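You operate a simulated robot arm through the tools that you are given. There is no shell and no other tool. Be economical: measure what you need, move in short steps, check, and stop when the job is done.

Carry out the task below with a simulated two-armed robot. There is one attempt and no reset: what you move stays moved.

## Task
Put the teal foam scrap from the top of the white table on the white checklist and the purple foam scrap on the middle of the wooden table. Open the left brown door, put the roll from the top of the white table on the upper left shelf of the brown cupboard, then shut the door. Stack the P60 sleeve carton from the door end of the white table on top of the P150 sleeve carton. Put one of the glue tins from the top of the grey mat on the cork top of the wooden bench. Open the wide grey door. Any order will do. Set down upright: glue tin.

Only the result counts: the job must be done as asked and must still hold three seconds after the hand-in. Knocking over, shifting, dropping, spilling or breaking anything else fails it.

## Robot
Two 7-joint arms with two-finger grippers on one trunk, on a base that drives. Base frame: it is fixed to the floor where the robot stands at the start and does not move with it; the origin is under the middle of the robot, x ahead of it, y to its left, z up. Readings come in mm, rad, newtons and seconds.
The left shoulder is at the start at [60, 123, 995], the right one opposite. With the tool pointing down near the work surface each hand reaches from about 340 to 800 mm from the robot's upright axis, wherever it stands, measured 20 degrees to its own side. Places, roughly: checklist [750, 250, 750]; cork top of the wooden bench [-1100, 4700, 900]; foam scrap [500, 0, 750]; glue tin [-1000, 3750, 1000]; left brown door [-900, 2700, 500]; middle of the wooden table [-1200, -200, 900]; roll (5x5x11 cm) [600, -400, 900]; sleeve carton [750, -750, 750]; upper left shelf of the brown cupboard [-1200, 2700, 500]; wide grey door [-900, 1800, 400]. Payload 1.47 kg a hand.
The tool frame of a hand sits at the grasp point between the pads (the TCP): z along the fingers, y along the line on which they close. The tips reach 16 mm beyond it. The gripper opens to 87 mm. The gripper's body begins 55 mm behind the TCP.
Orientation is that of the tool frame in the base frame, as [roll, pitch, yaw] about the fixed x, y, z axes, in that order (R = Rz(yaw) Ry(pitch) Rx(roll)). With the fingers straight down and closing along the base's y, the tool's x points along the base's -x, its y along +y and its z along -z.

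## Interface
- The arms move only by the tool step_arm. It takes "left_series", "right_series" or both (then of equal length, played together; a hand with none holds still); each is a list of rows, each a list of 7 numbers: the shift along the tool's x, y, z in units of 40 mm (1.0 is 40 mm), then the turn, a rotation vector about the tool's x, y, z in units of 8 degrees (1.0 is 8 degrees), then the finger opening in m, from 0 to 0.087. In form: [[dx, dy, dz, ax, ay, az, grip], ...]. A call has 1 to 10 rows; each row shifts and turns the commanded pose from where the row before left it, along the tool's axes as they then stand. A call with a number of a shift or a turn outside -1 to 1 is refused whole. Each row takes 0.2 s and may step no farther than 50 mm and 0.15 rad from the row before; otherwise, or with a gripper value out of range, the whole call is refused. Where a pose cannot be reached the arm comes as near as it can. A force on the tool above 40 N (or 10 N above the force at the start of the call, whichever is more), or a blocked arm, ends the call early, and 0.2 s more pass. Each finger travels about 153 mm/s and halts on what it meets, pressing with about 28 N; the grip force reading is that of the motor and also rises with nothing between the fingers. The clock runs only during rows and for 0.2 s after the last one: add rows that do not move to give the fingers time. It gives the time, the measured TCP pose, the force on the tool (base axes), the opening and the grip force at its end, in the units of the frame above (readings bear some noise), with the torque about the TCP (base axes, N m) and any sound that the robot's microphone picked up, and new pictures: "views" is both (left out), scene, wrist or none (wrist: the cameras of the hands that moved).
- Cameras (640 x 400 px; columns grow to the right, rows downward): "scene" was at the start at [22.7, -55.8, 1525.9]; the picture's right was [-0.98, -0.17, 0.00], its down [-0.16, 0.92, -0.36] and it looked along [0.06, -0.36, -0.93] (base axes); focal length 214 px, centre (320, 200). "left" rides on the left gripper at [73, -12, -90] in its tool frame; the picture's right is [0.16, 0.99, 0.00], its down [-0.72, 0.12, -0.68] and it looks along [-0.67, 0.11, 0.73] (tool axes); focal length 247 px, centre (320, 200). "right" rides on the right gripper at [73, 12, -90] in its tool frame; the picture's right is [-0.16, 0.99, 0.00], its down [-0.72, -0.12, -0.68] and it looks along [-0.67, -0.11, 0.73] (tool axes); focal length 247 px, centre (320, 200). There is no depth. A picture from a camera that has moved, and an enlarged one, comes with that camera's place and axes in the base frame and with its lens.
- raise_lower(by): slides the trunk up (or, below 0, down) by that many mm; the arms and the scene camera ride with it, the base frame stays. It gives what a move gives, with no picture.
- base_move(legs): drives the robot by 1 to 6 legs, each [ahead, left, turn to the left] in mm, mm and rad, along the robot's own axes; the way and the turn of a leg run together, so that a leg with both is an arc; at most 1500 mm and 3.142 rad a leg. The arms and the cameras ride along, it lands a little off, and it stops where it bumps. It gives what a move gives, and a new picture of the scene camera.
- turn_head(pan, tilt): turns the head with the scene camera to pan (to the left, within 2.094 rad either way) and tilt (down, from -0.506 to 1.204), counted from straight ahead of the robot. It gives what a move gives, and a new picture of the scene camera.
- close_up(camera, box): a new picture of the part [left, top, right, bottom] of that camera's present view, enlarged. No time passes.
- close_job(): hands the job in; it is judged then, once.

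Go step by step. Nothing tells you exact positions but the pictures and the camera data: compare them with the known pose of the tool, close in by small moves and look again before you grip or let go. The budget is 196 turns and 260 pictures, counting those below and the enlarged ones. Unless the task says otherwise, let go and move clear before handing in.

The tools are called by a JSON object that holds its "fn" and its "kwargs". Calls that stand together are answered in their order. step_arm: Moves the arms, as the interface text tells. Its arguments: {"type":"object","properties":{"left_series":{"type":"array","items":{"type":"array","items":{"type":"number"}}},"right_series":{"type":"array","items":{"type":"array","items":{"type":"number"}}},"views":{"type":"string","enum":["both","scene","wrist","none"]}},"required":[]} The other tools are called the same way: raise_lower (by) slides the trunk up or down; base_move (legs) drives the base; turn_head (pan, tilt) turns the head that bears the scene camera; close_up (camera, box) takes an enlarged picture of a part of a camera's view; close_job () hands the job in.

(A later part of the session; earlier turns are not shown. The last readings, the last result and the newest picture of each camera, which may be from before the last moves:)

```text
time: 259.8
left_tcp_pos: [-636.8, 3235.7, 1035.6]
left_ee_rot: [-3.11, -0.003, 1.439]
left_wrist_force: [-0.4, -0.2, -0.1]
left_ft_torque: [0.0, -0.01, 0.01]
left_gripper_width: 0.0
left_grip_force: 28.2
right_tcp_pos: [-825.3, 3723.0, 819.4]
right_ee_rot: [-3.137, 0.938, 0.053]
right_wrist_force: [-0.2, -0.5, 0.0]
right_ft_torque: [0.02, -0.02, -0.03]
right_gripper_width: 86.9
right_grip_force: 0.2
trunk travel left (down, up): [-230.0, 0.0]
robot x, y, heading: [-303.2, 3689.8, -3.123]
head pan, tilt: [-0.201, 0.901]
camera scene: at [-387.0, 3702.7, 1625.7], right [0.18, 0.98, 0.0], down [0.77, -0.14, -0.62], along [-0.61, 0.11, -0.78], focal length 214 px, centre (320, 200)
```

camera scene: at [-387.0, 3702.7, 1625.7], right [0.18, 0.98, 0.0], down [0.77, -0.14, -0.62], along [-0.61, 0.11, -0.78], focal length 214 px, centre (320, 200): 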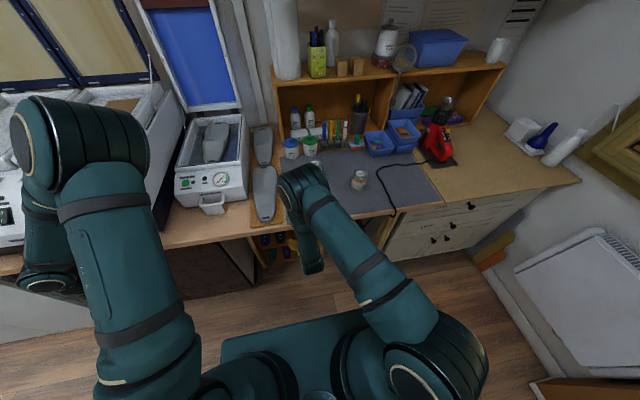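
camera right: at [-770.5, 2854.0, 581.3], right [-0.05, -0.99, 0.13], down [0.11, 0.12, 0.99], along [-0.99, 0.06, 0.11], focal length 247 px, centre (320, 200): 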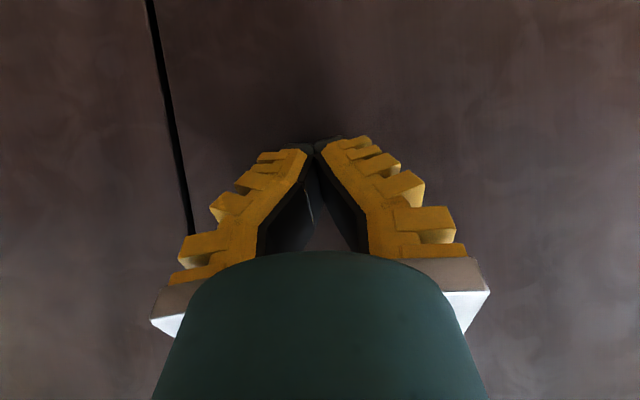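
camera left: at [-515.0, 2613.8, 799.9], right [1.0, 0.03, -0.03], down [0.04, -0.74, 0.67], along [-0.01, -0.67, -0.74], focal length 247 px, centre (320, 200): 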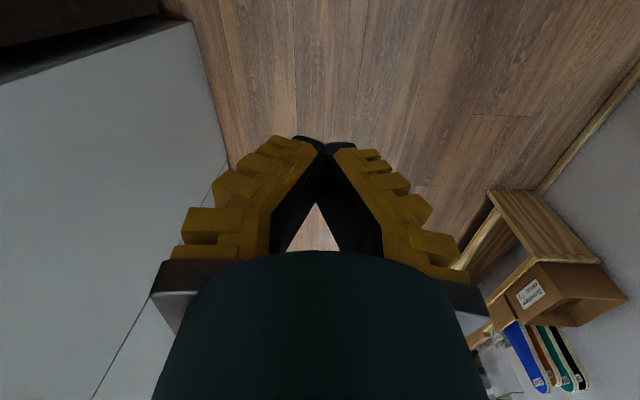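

The tins stand on the grey mat; the free-standing one ("11") is at about (-1000, 3991), bench top z≈890. I pull the right hand clear of the bench edge, raise it, and drive over.

{"fn": "step_arm", "kwargs": {"right_series": [[0.59, 0, -0.81, 0, 0, 0, 0.087], [0.59, 0, -0.81, 0, 0, 0, 0.087], [0.59, 0, -0.81, 0, 0, 0, 0.087], [-0.89, 0, -0.65, 0, 0, 0, 0.087], [-0.89, 0, -0.65, 0, 0, 0, 0.087], [-0.89, 0, -0.65, 0, 0, 0, 0.087], [-0.89, 0, -0.65, 0, 0, 0, 0.087], [-0.89, 0, -0.65, 0, 0, 0, 0.087], [0, 0, 0, 0, 0, 0, 0.087]], "views": "none"}}

{"fn": "base_move", "kwargs": {"legs": [[0, -230, 0]]}}

{"fn": "close_up", "kwargs": {"camera": "right", "box": [0, 0, 640, 400]}}

```text
time: 261.8
left_tcp_pos: [-639.3, 3234.3, 1035.4]
left_ee_rot: [-3.109, -0.003, 1.438]
left_wrist_force: [-0.9, -0.8, 1.0]
left_ft_torque: [0.01, 0.0, 0.03]
left_gripper_width: 0.0
left_grip_force: 27.7
right_tcp_pos: [-731.7, 3706.9, 1023.6]
right_ee_rot: [-3.135, 0.936, 0.054]
right_wrist_force: [0.4, -0.2, 0.1]
right_ft_torque: [0.04, 0.0, -0.01]
right_gripper_width: 87.1
right_grip_force: 0.1
right hand out of reach, approached as far as the arm can: row 7, 8
trunk travel left (down, up): [-230.0, 0.0]
robot x, y, heading: [-307.5, 3687.3, -3.125]
head pan, tilt: [-0.201, 0.901]
```

```text
time: 264.4
left_tcp_pos: [-639.8, 3463.1, 1035.6]
left_ee_rot: [-3.109, -0.003, 1.441]
left_wrist_force: [0.9, 0.3, -0.1]
left_ft_torque: [0.0, 0.0, 0.0]
left_gripper_width: 0.0
left_grip_force: 28.1
right_tcp_pos: [-735.3, 3936.2, 1025.0]
right_ee_rot: [-3.136, 0.935, 0.055]
right_wrist_force: [0.2, 0.5, -0.5]
right_ft_torque: [0.03, -0.01, 0.01]
right_gripper_width: 87.2
right_grip_force: 0.1
trunk travel left (down, up): [-230.0, 0.0]
robot x, y, heading: [-309.4, 3918.5, -3.117]
head pan, tilt: [-0.201, 0.901]
camera scene: at [-391.7, 3931.0, 1625.7], right [0.18, 0.98, 0.0], down [0.77, -0.14, -0.62], along [-0.61, 0.11, -0.78], focal length 214 px, centre (320, 200)
```

scene: 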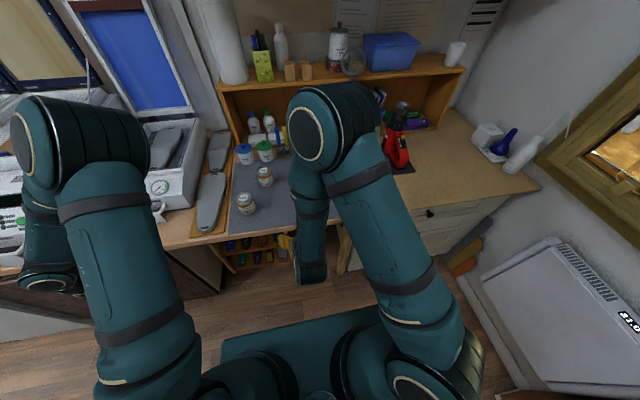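

```text
1.00 times, centred on (320, 200) of right (not enlarged: the box is as wide or as high as the picture)
camera zoom: at [-620.4, 3930.2, 1017.6], right [-0.04, -0.99, 0.12], down [0.11, 0.12, 0.99], along [-0.99, 0.06, 0.11], focal length 247 px, centre (320, 200)
```

zoom: 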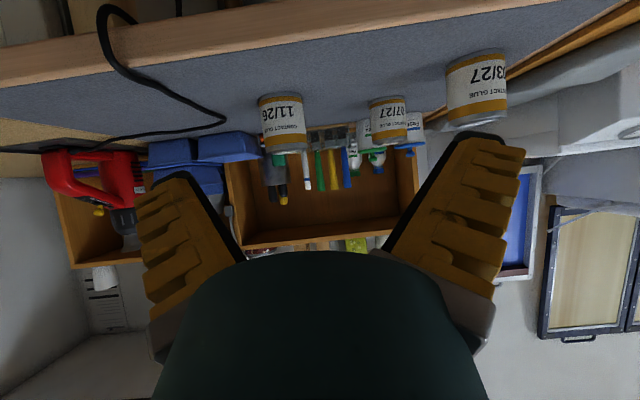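

The tins are clear in view; tin "11" is at about (-1001, 3991), 72 mm wide. I bring the open hand in line with it.

{"fn": "step_arm", "kwargs": {"right_series": [[-0.55, -0.4, 0.85, 0, 0, 0, 0.087], [-0.55, -0.4, 0.85, 0, 0, 0, 0.087], [-0.55, -0.4, 0.85, 0, 0, 0, 0.087], [-0.55, -0.4, 0.85, 0, 0, 0, 0.087], [0, 0, 0, 0, 0, 0, 0.087]], "views": "wrist"}}

{"fn": "close_up", "kwargs": {"camera": "right", "box": [200, 0, 440, 150]}}

```text
time: 265.6
left_tcp_pos: [-639.8, 3461.8, 1036.3]
left_ee_rot: [-3.108, -0.002, 1.442]
left_wrist_force: [1.0, -0.1, -0.9]
left_ft_torque: [0.0, 0.03, -0.02]
left_gripper_width: 0.0
left_grip_force: 28.0
right_tcp_pos: [-900.3, 3990.2, 1015.1]
right_ee_rot: [-3.133, 0.934, 0.057]
right_wrist_force: [-0.3, 0.7, 0.4]
right_ft_torque: [0.02, 0.01, 0.0]
right_gripper_width: 86.9
right_grip_force: 0.0
trunk travel left (down, up): [-230.0, 0.0]
robot x, y, heading: [-308.5, 3919.1, -3.12]
head pan, tilt: [-0.201, 0.901]
camera right: at [-784.6, 3986.4, 1007.9], right [-0.04, -0.99, 0.12], down [0.11, 0.12, 0.99], along [-0.99, 0.06, 0.11], focal length 247 px, centre (320, 200)
```

right: 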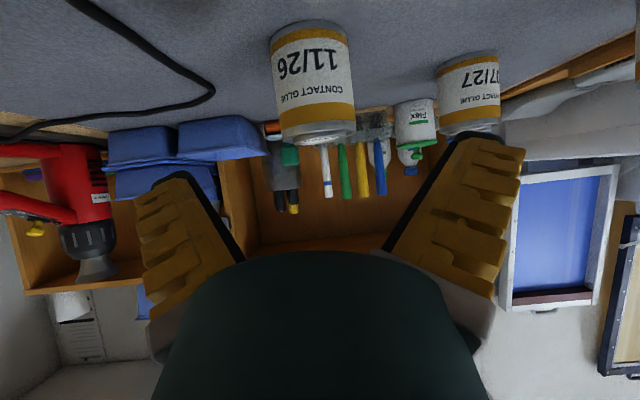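

```text
2.67 times, centred on (320, 75) of right
camera zoom: at [-784.6, 3986.4, 1007.9], right [-0.04, -0.99, 0.12], down [0.11, 0.12, 0.99], along [-0.99, 0.06, 0.11], focal length 659 px, centre (320, 533)
```

zoom: 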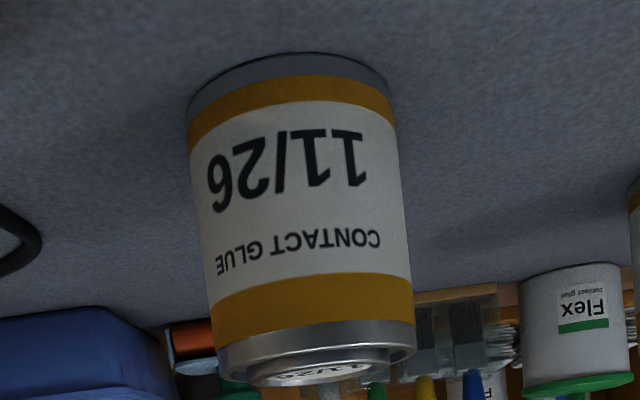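

Centred (tin axis -999, 3991; width ~65). I advance along the tool and stop at the tin.

{"fn": "step_arm", "kwargs": {"right_series": [[0.01, -0.05, 0.72, 0, 0, 0, 0.087], [0.01, -0.05, 0.72, 0, 0, 0, 0.087], [0.01, -0.05, 0.72, 0, 0, 0, 0.087], [0.01, -0.04, 0.65, 0, 0, 0, 0.087], [0, 0, 0, 0, 0, 0, 0.087]], "views": "wrist"}}

```text
time: 266.8
left_tcp_pos: [-639.5, 3462.7, 1036.3]
left_ee_rot: [-3.108, -0.003, 1.441]
left_wrist_force: [0.6, -0.3, 0.3]
left_ft_torque: [0.02, 0.03, -0.02]
left_gripper_width: 0.0
left_grip_force: 28.2
right_tcp_pos: [-991.0, 3995.3, 947.1]
right_ee_rot: [-3.137, 0.938, 0.056]
right_wrist_force: [0.6, -0.5, -0.1]
right_ft_torque: [0.0, -0.02, 0.0]
right_gripper_width: 86.6
right_grip_force: 0.0
trunk travel left (down, up): [-230.0, 0.0]
robot x, y, heading: [-310.5, 3917.4, -3.119]
head pan, tilt: [-0.201, 0.901]
camera right: at [-875.1, 3989.2, 941.1], right [-0.04, -0.99, 0.12], down [0.11, 0.12, 0.99], along [-0.99, 0.06, 0.11], focal length 247 px, centre (320, 200)
```

right: 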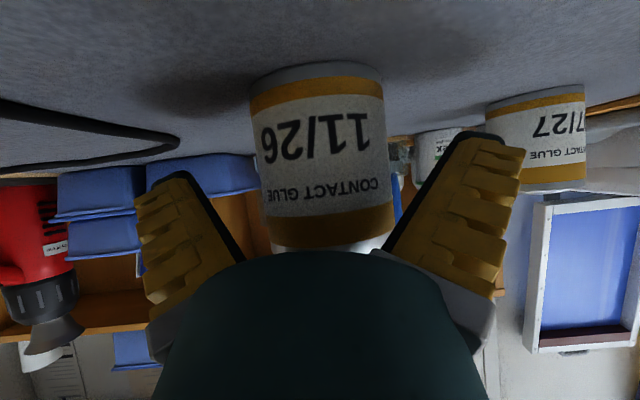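

The tin sits between the pads. I close and lift it slightly.

{"fn": "step_arm", "kwargs": {"right_series": [[0, 0, 0, 0, 0, 0, 0.075], [0, 0, 0, 0, 0, 0, 0.06], [0, 0, 0, 0, 0, 0, 0.04], [0, 0, 0, 0, 0, 0, 0.03], [-0.4, 0, -0.3, 0, 0, 0, 0.03], [-0.8, 0, -0.59, 0, 0, 0, 0.03], [0, 0, 0, 0, 0, 0, 0.03]], "views": "wrist"}}

```text
time: 268.4
left_tcp_pos: [-640.1, 3463.1, 1035.2]
left_ee_rot: [-3.107, -0.003, 1.443]
left_wrist_force: [0.7, 0.5, 1.1]
left_ft_torque: [0.0, -0.06, -0.01]
left_gripper_width: 0.0
left_grip_force: 27.8
right_tcp_pos: [-990.2, 3993.3, 1004.4]
right_ee_rot: [-3.137, 0.936, 0.055]
right_wrist_force: [-1.0, 1.7, -2.4]
right_ft_torque: [0.0, -0.06, 0.04]
right_gripper_width: 55.9
right_grip_force: 28.5
trunk travel left (down, up): [-230.0, 0.0]
robot x, y, heading: [-311.3, 3916.5, -3.123]
head pan, tilt: [-0.201, 0.901]
camera right: at [-874.9, 3988.8, 999.0], right [-0.04, -0.99, 0.12], down [0.11, 0.12, 0.99], along [-0.99, 0.06, 0.1], focal length 247 px, centre (320, 200)
```

right: 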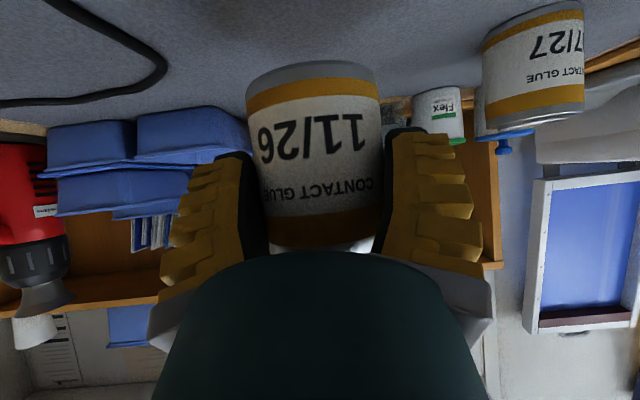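

The tin is held upright. I raise and retract it a bit, then drive right to the cork end.

{"fn": "step_arm", "kwargs": {"right_series": [[-0.8, 0, -0.59, 0, 0, 0, 0.03], [0.0, 0, -0.9, 0, 0, 0, 0.03], [0.3, 0, -0.9, 0, 0, 0, 0.03], [0, 0, 0, 0, 0, 0, 0.03]], "views": "none"}}

{"fn": "base_move", "kwargs": {"legs": [[0, -620, 0]]}}

{"fn": "close_up", "kwargs": {"camera": "right", "box": [0, 0, 640, 400]}}

```text
time: 269.4
left_tcp_pos: [-642.3, 3463.8, 1035.5]
left_ee_rot: [-3.107, -0.004, 1.443]
left_wrist_force: [-0.4, 1.1, 0.7]
left_ft_torque: [0.01, -0.02, 0.01]
left_gripper_width: 0.0
left_grip_force: 28.1
right_tcp_pos: [-925.7, 3998.8, 1079.4]
right_ee_rot: [-3.137, 0.935, 0.055]
right_wrist_force: [0.7, 0.3, -2.7]
right_ft_torque: [0.0, -0.03, 0.03]
right_gripper_width: 55.8
right_grip_force: 28.2
trunk travel left (down, up): [-230.0, 0.0]
robot x, y, heading: [-309.2, 3916.1, -3.117]
head pan, tilt: [-0.201, 0.901]
```

```text
time: 275.2
left_tcp_pos: [-653.9, 4074.1, 1036.2]
left_ee_rot: [-3.107, -0.005, 1.448]
left_wrist_force: [0.1, 0.1, 0.4]
left_ft_torque: [0.0, -0.01, 0.02]
left_gripper_width: 0.0
left_grip_force: 28.1
right_tcp_pos: [-940.5, 4609.5, 1081.0]
right_ee_rot: [-3.136, 0.936, 0.06]
right_wrist_force: [0.2, -0.7, -2.2]
right_ft_torque: [-0.01, -0.03, -0.03]
right_gripper_width: 55.6
right_grip_force: 27.7
trunk travel left (down, up): [-230.0, 0.0]
robot x, y, heading: [-325.3, 4534.2, -3.114]
head pan, tilt: [-0.201, 0.901]
camera scene: at [-406.8, 4544.1, 1625.7], right [0.17, 0.98, 0.0], down [0.77, -0.14, -0.62], along [-0.61, 0.11, -0.78], focal length 214 px, centre (320, 200)
```

scene: 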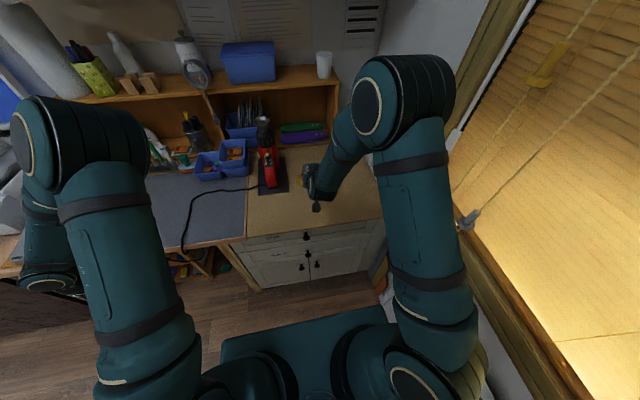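

```text
1.00 times, centred on (320, 200) of right (not enlarged: the box is as wide or as high as the picture)
camera zoom: at [-824.7, 4604.5, 1074.3], right [-0.04, -0.99, 0.12], down [0.11, 0.12, 0.99], along [-0.99, 0.05, 0.11], focal length 247 px, centre (320, 200)
```

zoom: 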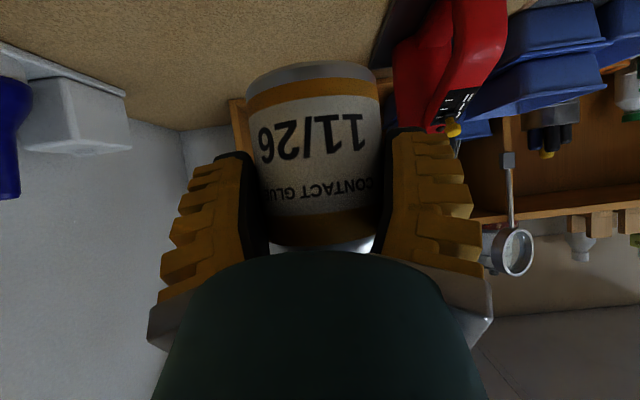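

Cork is free below and ahead. I lower the tin toward about (-985, 4610).

{"fn": "step_arm", "kwargs": {"right_series": [[0.41, -0.03, 0.65, 0, 0, 0, 0.03], [0.41, -0.03, 0.65, 0, 0, 0, 0.03], [0.41, -0.03, 0.65, 0, 0, 0, 0.03], [0.41, -0.03, 0.65, 0, 0, 0, 0.03], [0, 0, 0, 0, 0, 0, 0.03]], "views": "wrist"}}

{"fn": "close_up", "kwargs": {"camera": "scene", "box": [240, 140, 400, 240]}}

```text
time: 276.4
left_tcp_pos: [-653.2, 4075.3, 1035.7]
left_ee_rot: [-3.109, -0.003, 1.446]
left_wrist_force: [0.0, 0.3, 0.0]
left_ft_torque: [0.02, 0.03, -0.01]
left_gripper_width: 0.1
left_grip_force: 27.8
right_tcp_pos: [-985.4, 4613.9, 966.6]
right_ee_rot: [-3.138, 0.937, 0.06]
right_wrist_force: [-0.3, -0.5, -1.3]
right_ft_torque: [-0.03, -0.01, -0.04]
right_gripper_width: 55.5
right_grip_force: 27.9
trunk travel left (down, up): [-230.0, 0.0]
robot x, y, heading: [-323.9, 4531.1, -3.119]
head pan, tilt: [-0.201, 0.901]
camera right: at [-869.1, 4608.5, 960.5], right [-0.04, -0.99, 0.12], down [0.11, 0.12, 0.99], along [-0.99, 0.05, 0.11], focal length 247 px, centre (320, 200)
```

right: 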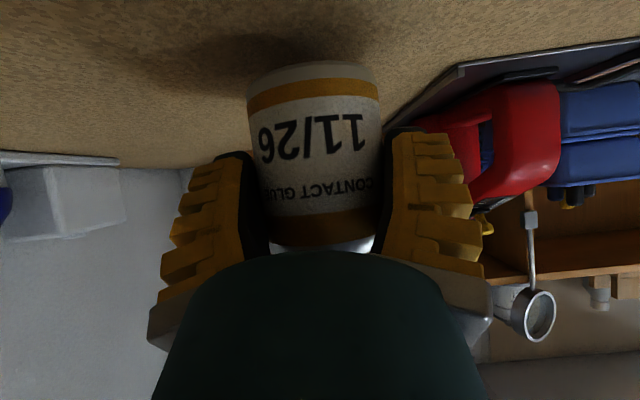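

```text
4.00 times, centred on (320, 190) of scene
camera zoom: at [-406.2, 4543.8, 1625.8], right [0.17, 0.98, 0.0], down [0.77, -0.14, -0.62], along [-0.61, 0.11, -0.78], focal length 858 px, centre (320, 240)
```

zoom: 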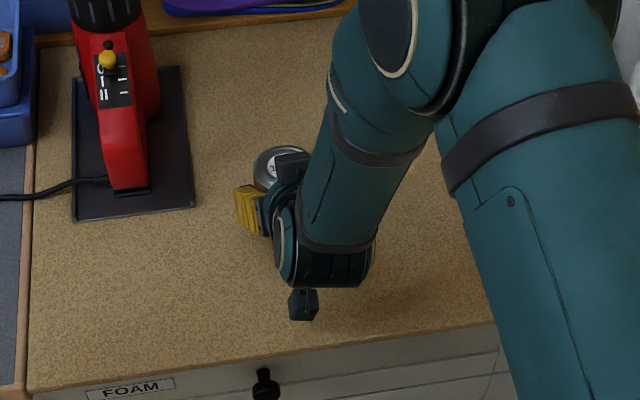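

{"fn": "step_arm", "kwargs": {"right_series": [[0.2, 0, 0.15, 0, 0, 0, 0.03], [0.08, 0, 0.06, 0, 0, 0, 0.03], [0.06, 0, 0.04, 0, 0, 0, 0.03], [0, 0, 0, 0, 0, 0, 0.03]], "views": "wrist"}}

```text
time: 277.4
left_tcp_pos: [-654.0, 4073.4, 1035.4]
left_ee_rot: [-3.108, -0.004, 1.449]
left_wrist_force: [0.2, -0.2, 0.4]
left_ft_torque: [0.01, -0.01, 0.0]
left_gripper_width: 0.0
left_grip_force: 27.7
right_tcp_pos: [-986.4, 4612.3, 950.8]
right_ee_rot: [-3.136, 0.937, 0.061]
right_wrist_force: [0.9, -0.8, -1.5]
right_ft_torque: [0.02, -0.07, -0.02]
right_gripper_width: 55.2
right_grip_force: 27.5
trunk travel left (down, up): [-230.0, 0.0]
robot x, y, heading: [-323.0, 4534.0, -3.112]
head pan, tilt: [-0.201, 0.901]
camera right: at [-869.8, 4607.3, 943.4], right [-0.04, -0.99, 0.12], down [0.11, 0.12, 0.99], along [-0.99, 0.05, 0.11], focal length 247 px, centre (320, 200)
```

right: 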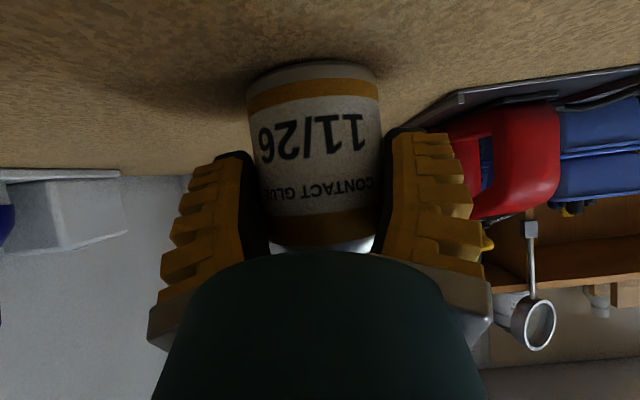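

Almost down; I lower a few millimetres more until contact.

{"fn": "step_arm", "kwargs": {"right_series": [[0.05, 0, 0.035, 0, 0, 0, 0.03], [0.05, 0, 0.035, 0, 0, 0, 0.03], [0, 0, 0, 0, 0, 0, 0.03]], "views": "none"}}

```text
time: 278.2
left_tcp_pos: [-652.4, 4074.8, 1035.8]
left_ee_rot: [-3.108, -0.001, 1.45]
left_wrist_force: [0.2, -0.1, -0.7]
left_ft_torque: [-0.02, 0.01, -0.01]
left_gripper_width: 0.0
left_grip_force: 28.2
right_tcp_pos: [-985.6, 4612.5, 946.9]
right_ee_rot: [-3.135, 0.94, 0.061]
right_wrist_force: [1.4, 1.6, 12.4]
right_ft_torque: [-0.04, 0.18, 0.02]
right_gripper_width: 55.7
right_grip_force: 28.0
trunk travel left (down, up): [-230.0, 0.0]
robot x, y, heading: [-324.2, 4531.7, -3.118]
head pan, tilt: [-0.201, 0.901]
```

Contact (12 N). I open slowly and withdraw straight back along the tool.

{"fn": "step_arm", "kwargs": {"right_series": [[0, 0, 0, 0, 0, 0, 0.058], [0, 0, 0, 0, 0, 0, 0.068], [0, 0, 0, 0, 0, 0, 0.08], [0, 0, 0, 0, 0, 0, 0.085], [0, 0, -0.6, 0, 0, 0, 0.085], [0, 0, -0.8, 0, 0, 0, 0.085], [0, 0, -0.9, 0, 0, 0, 0.085], [0, 0, -0.9, 0, 0, 0, 0.085], [0, 0, 0, 0, 0, 0, 0.085]], "views": "both"}}

```text
time: 280.2
left_tcp_pos: [-654.1, 4074.2, 1036.2]
left_ee_rot: [-3.109, -0.003, 1.446]
left_wrist_force: [1.3, 0.1, 0.1]
left_ft_torque: [0.02, 0.02, 0.03]
left_gripper_width: 0.0
left_grip_force: 27.9
right_tcp_pos: [-881.8, 4617.0, 1020.0]
right_ee_rot: [-3.137, 0.937, 0.062]
right_wrist_force: [0.1, -0.9, 0.4]
right_ft_torque: [-0.01, 0.03, 0.01]
right_gripper_width: 85.3
right_grip_force: 0.2
trunk travel left (down, up): [-230.0, 0.0]
robot x, y, heading: [-324.4, 4531.8, -3.114]
head pan, tilt: [-0.201, 0.901]
camera scene: at [-407.5, 4543.8, 1625.6], right [0.17, 0.98, 0.0], down [0.77, -0.14, -0.62], along [-0.61, 0.11, -0.78], focal length 214 px, centre (320, 200)
camera right: at [-766.3, 4612.8, 1013.9], right [-0.04, -0.99, 0.12], down [0.11, 0.12, 0.99], along [-0.99, 0.05, 0.11], focal length 247 px, centre (320, 200)
```

scene: 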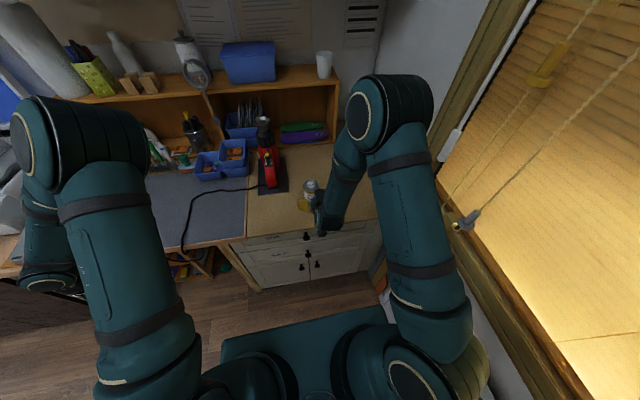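
right: 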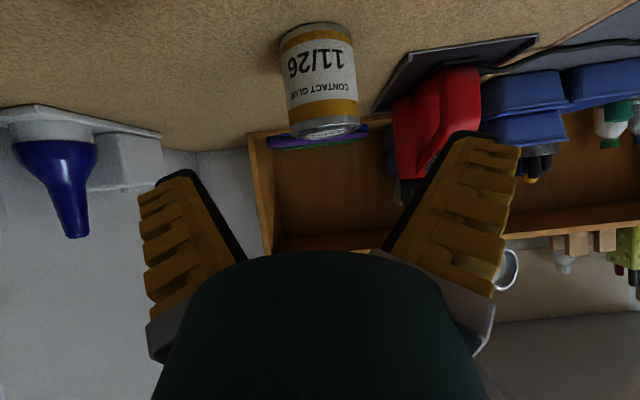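

The tin stands upright on the cork. Last comes the wide grey door: I retract the right hand and drive back along the aisle.

{"fn": "step_arm", "kwargs": {"right_series": [[0.59, 0, -0.8, 0, 0, 0, 0.085], [0.59, 0, -0.8, 0, 0, 0, 0.085], [0.59, 0, -0.8, 0, 0, 0, 0.085], [0.59, 0, -0.8, 0, 0, 0, 0.085], [0, 0, 0, 0, 0, 0, 0.085]], "views": "none"}}

{"fn": "base_move", "kwargs": {"legs": [[0, 0, -0.027], [0, 1450, 0]]}}

```text
time: 281.4
left_tcp_pos: [-652.5, 4075.2, 1036.8]
left_ee_rot: [-3.108, -0.001, 1.447]
left_wrist_force: [-0.4, 0.3, 0.5]
left_ft_torque: [-0.05, -0.01, -0.01]
left_gripper_width: 0.0
left_grip_force: 28.3
right_tcp_pos: [-770.7, 4605.7, 997.7]
right_ee_rot: [-3.135, 0.937, 0.06]
right_wrist_force: [-0.2, -0.1, -0.8]
right_ft_torque: [0.01, 0.0, 0.02]
right_gripper_width: 85.6
right_grip_force: 0.4
right hand out of reach, approached as far as the arm can: row 3, 4
trunk travel left (down, up): [-230.0, 0.0]
robot x, y, heading: [-321.7, 4535.2, -3.111]
head pan, tilt: [-0.201, 0.901]
```

```text
time: 294.8
left_tcp_pos: [-689.2, 2632.2, 1035.5]
left_ee_rot: [-3.106, -0.001, 1.398]
left_wrist_force: [0.4, -0.1, 0.3]
left_ft_torque: [-0.03, 0.0, -0.01]
left_gripper_width: 0.0
left_grip_force: 27.9
right_tcp_pos: [-781.1, 3165.3, 998.0]
right_ee_rot: [-3.135, 0.933, 0.014]
right_wrist_force: [12.4, 0.7, -2.1]
right_ft_torque: [0.21, 0.09, 0.72]
right_gripper_width: 88.1
right_grip_force: 1.6
trunk travel left (down, up): [-230.0, 0.0]
robot x, y, heading: [-338.9, 3075.6, 3.118]
head pan, tilt: [-0.201, 0.901]
camera scene: at [-420.2, 3089.1, 1625.8], right [0.22, 0.98, 0.0], down [0.76, -0.17, -0.62], along [-0.61, 0.14, -0.78], focal length 214 px, centre (320, 200)
```

scene: 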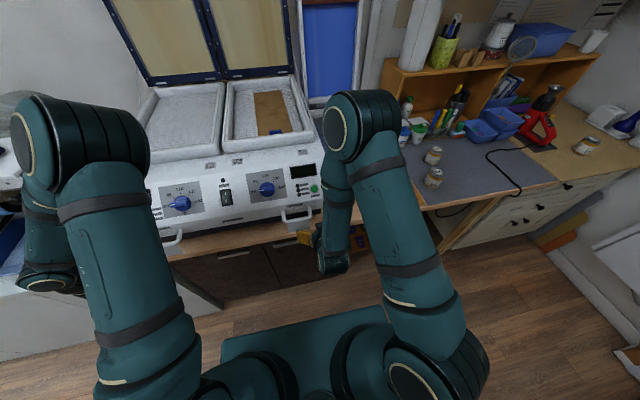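

The right fingers are touching the machine's handle. I back off straight and check both the machine and the tin.

{"fn": "base_move", "kwargs": {"legs": [[-60, 0, 0.023]]}}

{"fn": "close_up", "kwargs": {"camera": "scene", "box": [520, 100, 640, 180]}}

{"fn": "close_up", "kwargs": {"camera": "scene", "box": [140, 120, 360, 260]}}

```text
time: 295.7
left_tcp_pos: [-620.7, 2624.1, 1036.7]
left_ee_rot: [-3.107, -0.002, 1.421]
left_wrist_force: [1.8, -0.3, 0.1]
left_ft_torque: [0.0, 0.07, 0.0]
left_gripper_width: 0.0
left_grip_force: 27.9
right_tcp_pos: [-725.5, 3156.6, 999.0]
right_ee_rot: [-3.138, 0.938, 0.038]
right_wrist_force: [0.5, -0.3, -0.3]
right_ft_torque: [0.02, 0.03, 0.0]
right_gripper_width: 85.7
right_grip_force: 0.1
trunk travel left (down, up): [-230.0, 0.0]
robot x, y, heading: [-284.3, 3072.6, -3.138]
head pan, tilt: [-0.201, 0.901]
camera scene: at [-361.1, 3086.5, 1625.9], right [0.2, 0.98, 0.0], down [0.77, -0.16, -0.62], along [-0.61, 0.12, -0.78], focal length 214 px, centre (320, 200)
```

scene: 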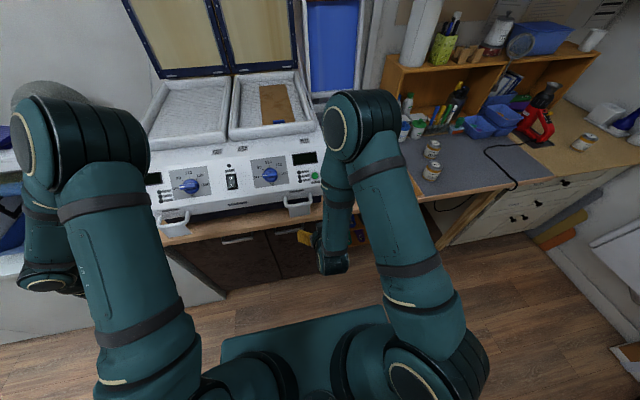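

```text
5.00 times, centred on (580, 140) of scene
camera zoom: at [-361.1, 3086.5, 1625.9], right [0.2, 0.98, 0.0], down [0.77, -0.16, -0.62], along [-0.61, 0.12, -0.78], focal length 1072 px, centre (-980, 500)
```

zoom: 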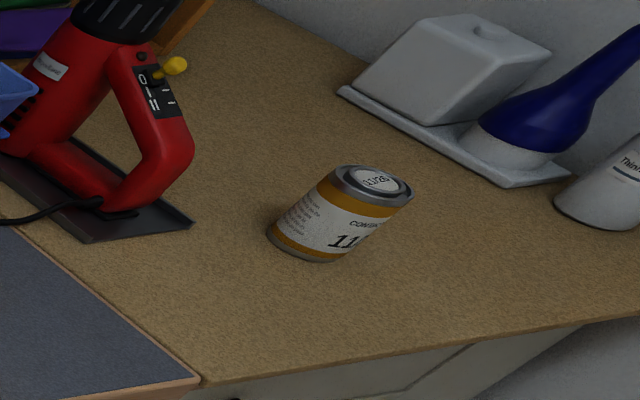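

```text
2.86 times, centred on (250, 190) of scene
camera zoom: at [-361.1, 3086.5, 1625.9], right [0.2, 0.98, 0.0], down [0.77, -0.16, -0.62], along [-0.61, 0.12, -0.78], focal length 613 px, centre (520, 229)
```

zoom: 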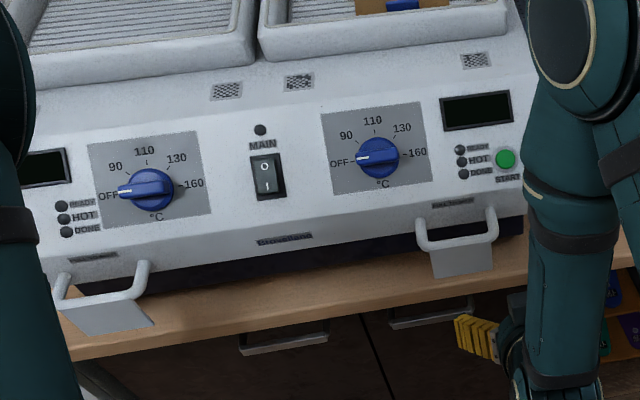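

The tin is upright and the machine looks undisturbed. I drive on to the grey cupboard.

{"fn": "base_move", "kwargs": {"legs": [[0, 1450, 0], [0, 270, 0]]}}

{"fn": "turn_head", "kwargs": {"pan": -0.45, "tilt": 0.95}}

```text
time: 311.3
left_tcp_pos: [-615.7, 885.6, 1035.5]
left_ee_rot: [-3.109, -0.004, 1.425]
left_wrist_force: [-0.1, -0.1, -0.4]
left_ft_torque: [0.02, 0.01, 0.02]
left_gripper_width: 0.0
left_grip_force: 28.0
right_tcp_pos: [-723.7, 1417.4, 998.0]
right_ee_rot: [-3.135, 0.936, 0.041]
right_wrist_force: [-0.3, 0.4, 0.1]
right_ft_torque: [0.03, 0.02, 0.01]
right_gripper_width: 85.5
right_grip_force: 0.6
trunk travel left (down, up): [-230.0, 0.0]
robot x, y, heading: [-278.7, 1337.1, -3.136]
head pan, tilt: [-0.201, 0.901]
camera scene: at [-360.6, 1349.6, 1625.7], right [0.19, 0.98, 0.0], down [0.77, -0.15, -0.62], along [-0.61, 0.12, -0.78], focal length 214 px, centre (320, 200)
```

scene: 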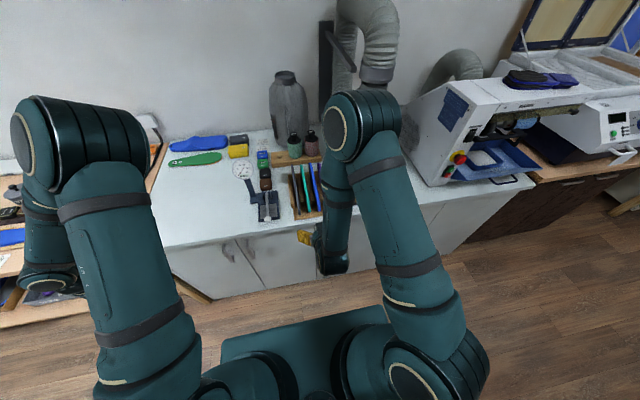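

```text
time: 312.1
left_tcp_pos: [-616.7, 885.7, 1034.9]
left_ee_rot: [-3.109, -0.003, 1.425]
left_wrist_force: [0.8, -0.3, 0.0]
left_ft_torque: [-0.02, -0.02, 0.0]
left_gripper_width: 0.1
left_grip_force: 27.9
right_tcp_pos: [-725.0, 1419.1, 997.2]
right_ee_rot: [-3.137, 0.936, 0.041]
right_wrist_force: [-0.6, -0.1, 0.1]
right_ft_torque: [-0.02, 0.01, -0.01]
right_gripper_width: 85.6
right_grip_force: 0.1
trunk travel left (down, up): [-230.0, 0.0]
robot x, y, heading: [-278.6, 1336.2, -3.136]
head pan, tilt: [-0.45, 0.949]
camera scene: at [-352.2, 1366.6, 1622.1], right [0.43, 0.9, 0.0], down [0.73, -0.35, -0.58], along [-0.53, 0.25, -0.81], focal length 214 px, centre (320, 200)
```

scene: 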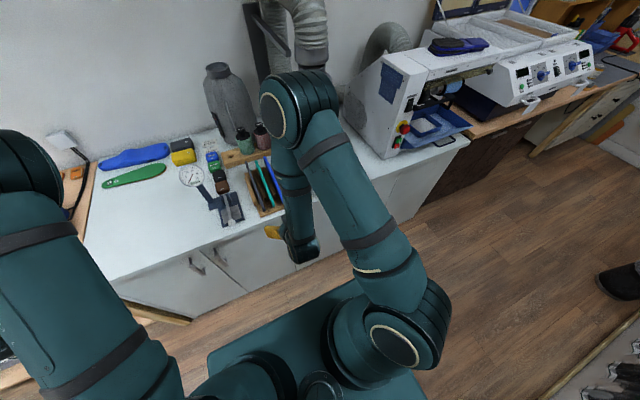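

The right hand hides the handle; I lower the trunk so that its wrist camera faces the door.

{"fn": "raise_lower", "kwargs": {"by": -200}}

{"fn": "close_up", "kwargs": {"camera": "right", "box": [0, 0, 640, 400]}}

{"fn": "turn_head", "kwargs": {"pan": -0.6, "tilt": 0.9}}

```text
time: 314.2
left_tcp_pos: [-615.7, 884.2, 836.0]
left_ee_rot: [-3.11, -0.001, 1.425]
left_wrist_force: [0.2, 0.3, 0.9]
left_ft_torque: [-0.01, 0.03, -0.04]
left_gripper_width: 0.1
left_grip_force: 28.0
right_tcp_pos: [-723.6, 1417.6, 797.4]
right_ee_rot: [-3.136, 0.934, 0.042]
right_wrist_force: [0.6, -0.8, -0.3]
right_ft_torque: [-0.01, -0.02, 0.01]
right_gripper_width: 85.6
right_grip_force: 0.1
trunk travel left (down, up): [-30.0, 200.0]
robot x, y, heading: [-280.2, 1338.4, -3.13]
head pan, tilt: [-0.45, 0.949]
```

```text
1.00 times, centred on (320, 200) of right (not enlarged: the box is as wide or as high as the picture)
camera zoom: at [-608.7, 1411.1, 791.2], right [-0.06, -0.99, 0.12], down [0.11, 0.12, 0.99], along [-0.99, 0.07, 0.11], focal length 247 px, centre (320, 200)
```

zoom: 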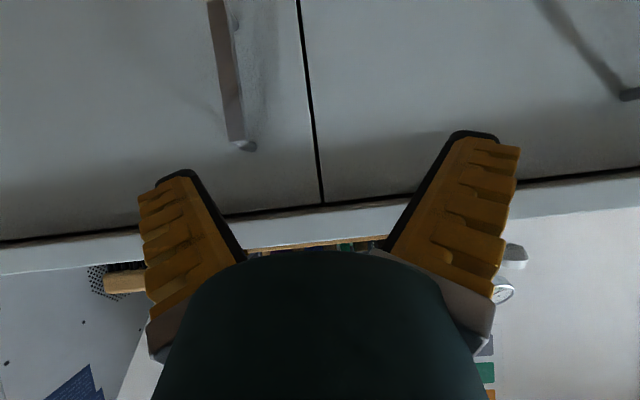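

```text
time: 314.9
left_tcp_pos: [-616.9, 885.9, 835.9]
left_ee_rot: [-3.109, -0.005, 1.426]
left_wrist_force: [-0.4, -0.5, -0.4]
left_ft_torque: [0.05, -0.02, 0.01]
left_gripper_width: 0.2
left_grip_force: 27.7
right_tcp_pos: [-724.5, 1419.5, 798.7]
right_ee_rot: [-3.137, 0.935, 0.041]
right_wrist_force: [-0.4, -0.5, 0.5]
right_ft_torque: [-0.04, -0.03, 0.02]
right_gripper_width: 85.3
right_grip_force: 0.2
trunk travel left (down, up): [-30.0, 200.0]
robot x, y, heading: [-279.4, 1339.6, -3.136]
head pan, tilt: [-0.6, 0.901]
camera scene: at [-349.1, 1377.6, 1425.7], right [0.56, 0.83, 0.0], down [0.65, -0.44, -0.62], along [-0.51, 0.35, -0.78], focal length 214 px, centre (320, 200)
```

scene: 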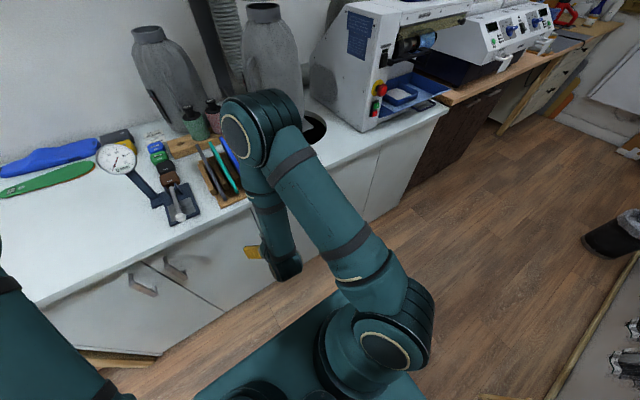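

The vertical bar handle of the wide door is at about y 1488, z 640–760. I align the open hand with it.

{"fn": "step_arm", "kwargs": {"right_series": [[0.16, -0.88, 0.4, 0, 0, 0, 0.085], [0.16, -0.88, 0.4, 0, 0, 0, 0.085], [0.3, 0, 0.22, 0, 0, 0, 0.085], [0.3, 0, 0.22, 0, 0, 0, 0.085], [0, 0, 0, 0, 0, 0, 0.085]], "views": "wrist"}}

```text
time: 316.1
left_tcp_pos: [-616.2, 885.4, 836.2]
left_ee_rot: [-3.108, -0.005, 1.425]
left_wrist_force: [0.4, 1.2, 0.1]
left_ft_torque: [0.01, 0.05, 0.01]
left_gripper_width: 0.3
left_grip_force: 27.8
right_tcp_pos: [-745.9, 1486.6, 740.1]
right_ee_rot: [-3.138, 0.937, 0.043]
right_wrist_force: [0.1, 0.3, 0.0]
right_ft_torque: [0.02, -0.02, 0.01]
right_gripper_width: 85.4
right_grip_force: 0.6
trunk travel left (down, up): [-30.0, 200.0]
robot x, y, heading: [-278.1, 1336.5, -3.136]
head pan, tilt: [-0.6, 0.901]
camera right: at [-629.4, 1480.7, 733.1], right [-0.06, -0.99, 0.12], down [0.11, 0.12, 0.99], along [-0.99, 0.07, 0.11], focal length 247 px, centre (320, 200)
```

right: 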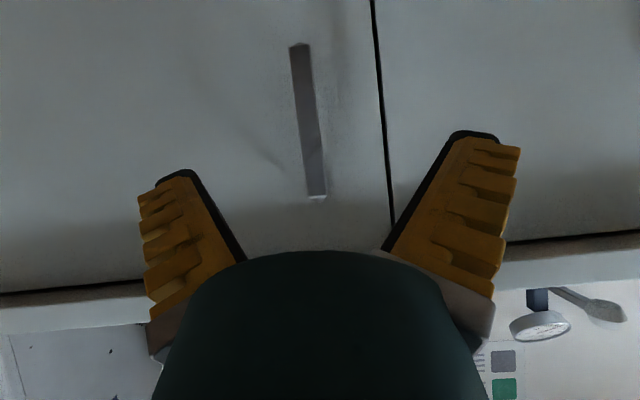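

Bar: x≈-850, y≈1498, z 624–755. I advance to it.

{"fn": "step_arm", "kwargs": {"right_series": [[-0.16, -0.1, 0.69, 0, 0, 0, 0.085], [-0.16, -0.1, 0.69, 0, 0, 0, 0.085], [-0.16, -0.1, 0.69, 0, 0, 0, 0.085], [-0.12, -0.08, 0.6, 0, 0, 0, 0.085], [0, 0, 0, 0, 0, 0, 0.085]], "views": "wrist"}}

```text
time: 317.3
left_tcp_pos: [-615.7, 884.7, 836.3]
left_ee_rot: [-3.108, -0.004, 1.426]
left_wrist_force: [0.7, -0.3, -0.1]
left_ft_torque: [0.03, 0.0, 0.04]
left_gripper_width: 0.0
left_grip_force: 27.8
right_tcp_pos: [-847.3, 1499.4, 692.5]
right_ee_rot: [-3.137, 0.935, 0.043]
right_wrist_force: [0.2, 0.2, 0.1]
right_ft_torque: [0.03, -0.02, 0.01]
right_gripper_width: 85.6
right_grip_force: 0.3
trunk travel left (down, up): [-30.0, 200.0]
robot x, y, heading: [-279.6, 1336.4, -3.135]
head pan, tilt: [-0.6, 0.901]
camera right: at [-731.7, 1493.0, 686.6], right [-0.06, -0.99, 0.12], down [0.11, 0.12, 0.99], along [-0.99, 0.07, 0.11], focal length 247 px, centre (320, 200)
```

right: 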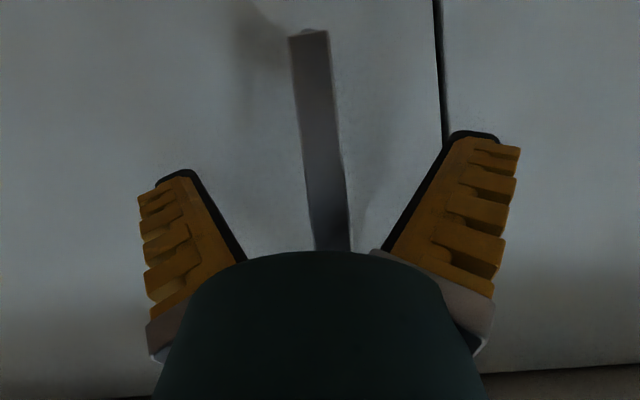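

{"fn": "step_arm", "kwargs": {"right_series": [[0, 0, 0, 0, 0, 0, 0.05], [0, 0, 0, 0, 0, 0, 0.02], [0, 0, 0, 0, 0, 0, 0.0], [0, 0, 0, 0, 0, 0, 0.0]], "views": "wrist"}}

```text
time: 318.3
left_tcp_pos: [-616.2, 886.0, 835.7]
left_ee_rot: [-3.106, -0.004, 1.427]
left_wrist_force: [0.0, 0.2, 0.3]
left_ft_torque: [0.0, 0.02, -0.02]
left_gripper_width: 0.0
left_grip_force: 27.9
right_tcp_pos: [-846.2, 1496.9, 693.1]
right_ee_rot: [-3.137, 0.936, 0.043]
right_wrist_force: [4.8, -14.0, 0.9]
right_ft_torque: [-0.15, 0.5, -0.02]
right_gripper_width: 6.2
right_grip_force: 30.0
trunk travel left (down, up): [-30.0, 200.0]
robot x, y, heading: [-276.7, 1331.8, -3.134]
head pan, tilt: [-0.6, 0.901]
camera right: at [-731.0, 1490.7, 687.0], right [-0.05, -0.99, 0.13], down [0.11, 0.12, 0.99], along [-0.99, 0.07, 0.11], focal length 247 px, centre (320, 200)
```

right: 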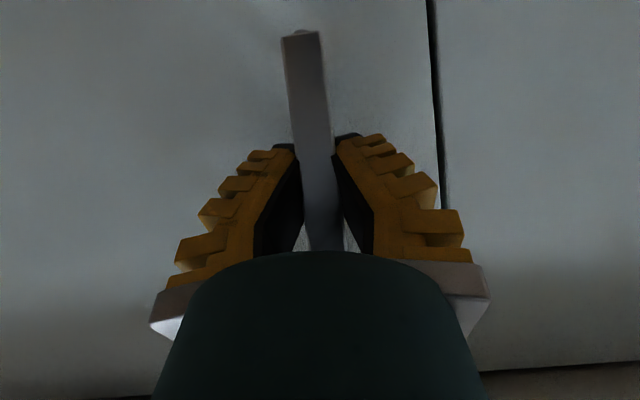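

The bar is gripped. I pull the door along its arc, turning the hand with it.

{"fn": "step_arm", "kwargs": {"right_series": [[0.36, -0.04, -0.489, -0.252, 0, -0.186, 0], [0.36, -0.04, -0.489, -0.252, 0, -0.186, 0], [0.36, -0.04, -0.489, -0.252, 0, -0.186, 0], [0.36, -0.04, -0.489, -0.252, 0, -0.186, 0], [0.36, -0.04, -0.489, -0.252, 0, -0.186, 0], [0.36, -0.04, -0.489, -0.252, 0, -0.186, 0], [0.36, -0.04, -0.489, -0.252, 0, -0.186, 0], [0, 0, 0, 0, 0, 0, 0]], "views": "both"}}

```text
time: 319.7
left_tcp_pos: [-617.0, 884.5, 836.1]
left_ee_rot: [-3.108, -0.002, 1.426]
left_wrist_force: [-0.4, 0.1, -0.2]
left_ft_torque: [0.0, -0.02, -0.01]
left_gripper_width: 0.3
left_grip_force: 28.3
right_tcp_pos: [-710.6, 1522.1, 693.5]
right_ee_rot: [3.129, 0.933, 0.287]
right_wrist_force: [2.6, -6.2, 3.4]
right_ft_torque: [-0.13, -0.15, -0.07]
right_gripper_width: 5.8
right_grip_force: 29.9
trunk travel left (down, up): [-30.0, 200.0]
robot x, y, heading: [-278.7, 1337.7, -3.136]
head pan, tilt: [-0.6, 0.901]
stopped in row 6 (right hand): the force on the tool passed its limit at 42 N (the readings are from after the stop); the commanded pose is now the measured one
camera scene: at [-348.8, 1377.5, 1425.9], right [0.56, 0.83, 0.0], down [0.65, -0.44, -0.62], along [-0.52, 0.35, -0.78], focal length 214 px, centre (320, 200)
camera right: at [-597.1, 1544.4, 688.2], right [0.2, -0.97, 0.13], down [0.08, 0.15, 0.99], along [-0.98, -0.19, 0.1], focal length 247 px, centre (320, 200)
```

scene: 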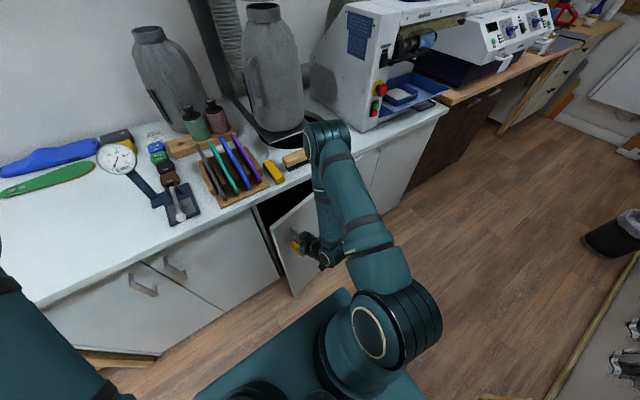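
right: 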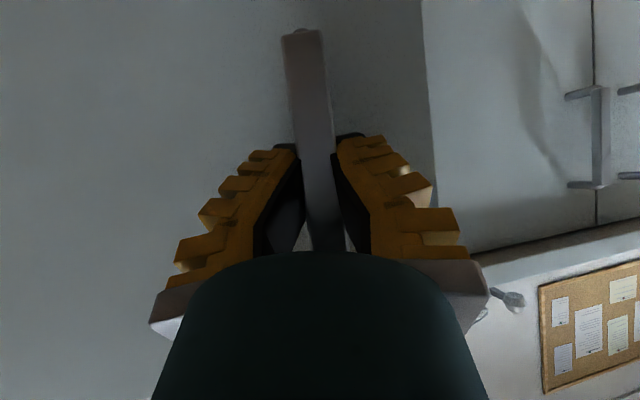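

The door is about 15–20° open and still held. I continue pulling with a slightly wider arc.

{"fn": "step_arm", "kwargs": {"right_series": [[0.36, 0.06, -0.489, -0.252, 0, -0.186, 0], [0.36, 0.03, -0.489, -0.252, 0, -0.186, 0], [0.36, 0.03, -0.489, -0.252, 0, -0.186, 0], [0.36, 0.03, -0.489, -0.252, 0, -0.186, 0], [0, 0, 0, 0, 0, 0, 0]], "views": "both"}}

```text
time: 321.0
left_tcp_pos: [-616.5, 885.1, 835.8]
left_ee_rot: [-3.109, -0.003, 1.427]
left_wrist_force: [-0.2, -0.4, 0.6]
left_ft_torque: [0.01, 0.03, 0.0]
left_gripper_width: 0.0
left_grip_force: 28.1
right_tcp_pos: [-620.4, 1555.1, 694.8]
right_ee_rot: [-3.13, 0.938, 0.468]
right_wrist_force: [-2.9, 5.9, 4.5]
right_ft_torque: [0.25, -0.25, -0.05]
right_gripper_width: 6.0
right_grip_force: 30.3
trunk travel left (down, up): [-30.0, 200.0]
robot x, y, heading: [-278.5, 1340.2, -3.138]
head pan, tilt: [-0.6, 0.901]
stopped in row 5 (right hand): the force on the tool passed its limit at 41 N (the readings are from after the stop); the commanded pose is now the measured one
camera scene: at [-349.0, 1377.5, 1425.7], right [0.56, 0.83, 0.0], down [0.65, -0.44, -0.62], along [-0.52, 0.35, -0.78], focal length 214 px, centre (320, 200)
camera right: at [-511.9, 1597.2, 688.1], right [0.36, -0.93, 0.12], down [0.06, 0.15, 0.99], along [-0.93, -0.34, 0.11], focal length 247 px, centre (320, 200)
```

scene: 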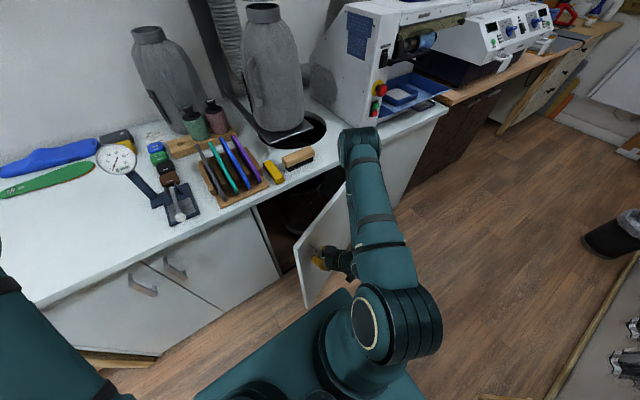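
right: 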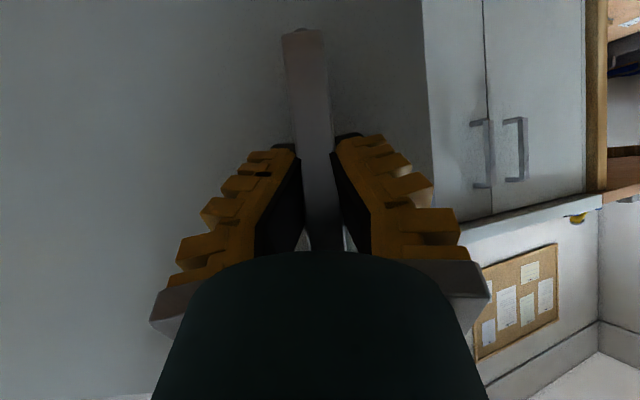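

The door is about 25° open, but it nears the base. I release, retreat, and shift the base left to give it room.

{"fn": "step_arm", "kwargs": {"right_series": [[0, 0, 0, 0, 0, 0, 0.04], [0, 0, 0, 0, 0, 0, 0.06], [0.3, 0, -0.5, 0, 0, 0, 0.06], [0.3, 0, -0.6, 0, 0, 0, 0.06], [-0.6, 0, -0.6, 0.2, 0, 0.15, 0.06], [-0.8, 0, -0.6, 0.2, 0.2, 0.15, 0.04], [-0.8, 0, -0.6, 0.2, 0.5, 0.15, 0.02], [-0.8, 0, -0.6, 0.2, 0.6, 0.15, 0.0], [0, 0, 0, 0, 0.9, 0, 0], [0, 0, 0, 0, 0.9, 0, 0]], "views": "none"}}

{"fn": "base_move", "kwargs": {"legs": [[0, 330, 0]]}}

```text
time: 323.2
left_tcp_pos: [-615.9, 884.9, 836.4]
left_ee_rot: [-3.108, -0.004, 1.426]
left_wrist_force: [-0.2, 0.5, 0.0]
left_ft_torque: [-0.01, 0.02, 0.0]
left_gripper_width: 0.1
left_grip_force: 27.5
right_tcp_pos: [-634.4, 1655.8, 775.8]
right_ee_rot: [-3.13, 0.502, 0.328]
right_wrist_force: [0.3, -0.5, 0.8]
right_ft_torque: [0.02, 0.0, 0.03]
right_gripper_width: 0.1
right_grip_force: 27.4
right hand out of reach, approached as far as the arm can: row 4, 5, 6, 7, 8
trunk travel left (down, up): [-30.0, 200.0]
robot x, y, heading: [-276.9, 1337.3, -3.135]
head pan, tilt: [-0.6, 0.901]
```

```text
time: 326.7
left_tcp_pos: [-616.6, 559.9, 836.2]
left_ee_rot: [-3.108, -0.004, 1.423]
left_wrist_force: [-1.1, 0.1, 0.5]
left_ft_torque: [0.01, -0.01, -0.02]
left_gripper_width: 0.1
left_grip_force: 27.9
right_tcp_pos: [-632.7, 1330.5, 775.2]
right_ee_rot: [-3.129, 0.504, 0.327]
right_wrist_force: [0.4, -0.1, 0.4]
right_ft_torque: [-0.03, 0.02, 0.0]
right_gripper_width: 0.2
right_grip_force: 28.0
trunk travel left (down, up): [-30.0, 200.0]
robot x, y, heading: [-279.6, 1009.4, -3.137]
head pan, tilt: [-0.6, 0.901]
camera scene: at [-347.5, 1051.4, 1425.7], right [0.56, 0.83, 0.0], down [0.65, -0.44, -0.62], along [-0.51, 0.35, -0.78], focal length 214 px, centre (320, 200)
```

scene: 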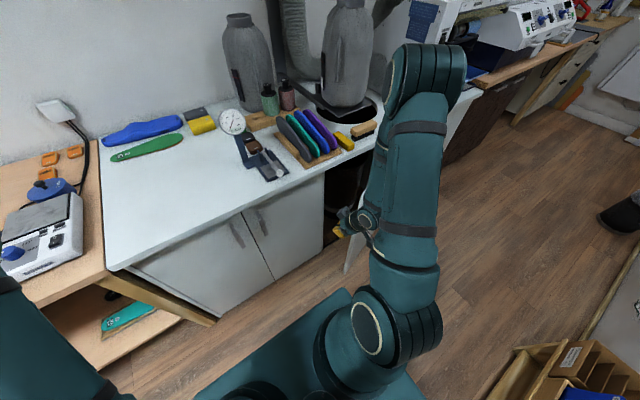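

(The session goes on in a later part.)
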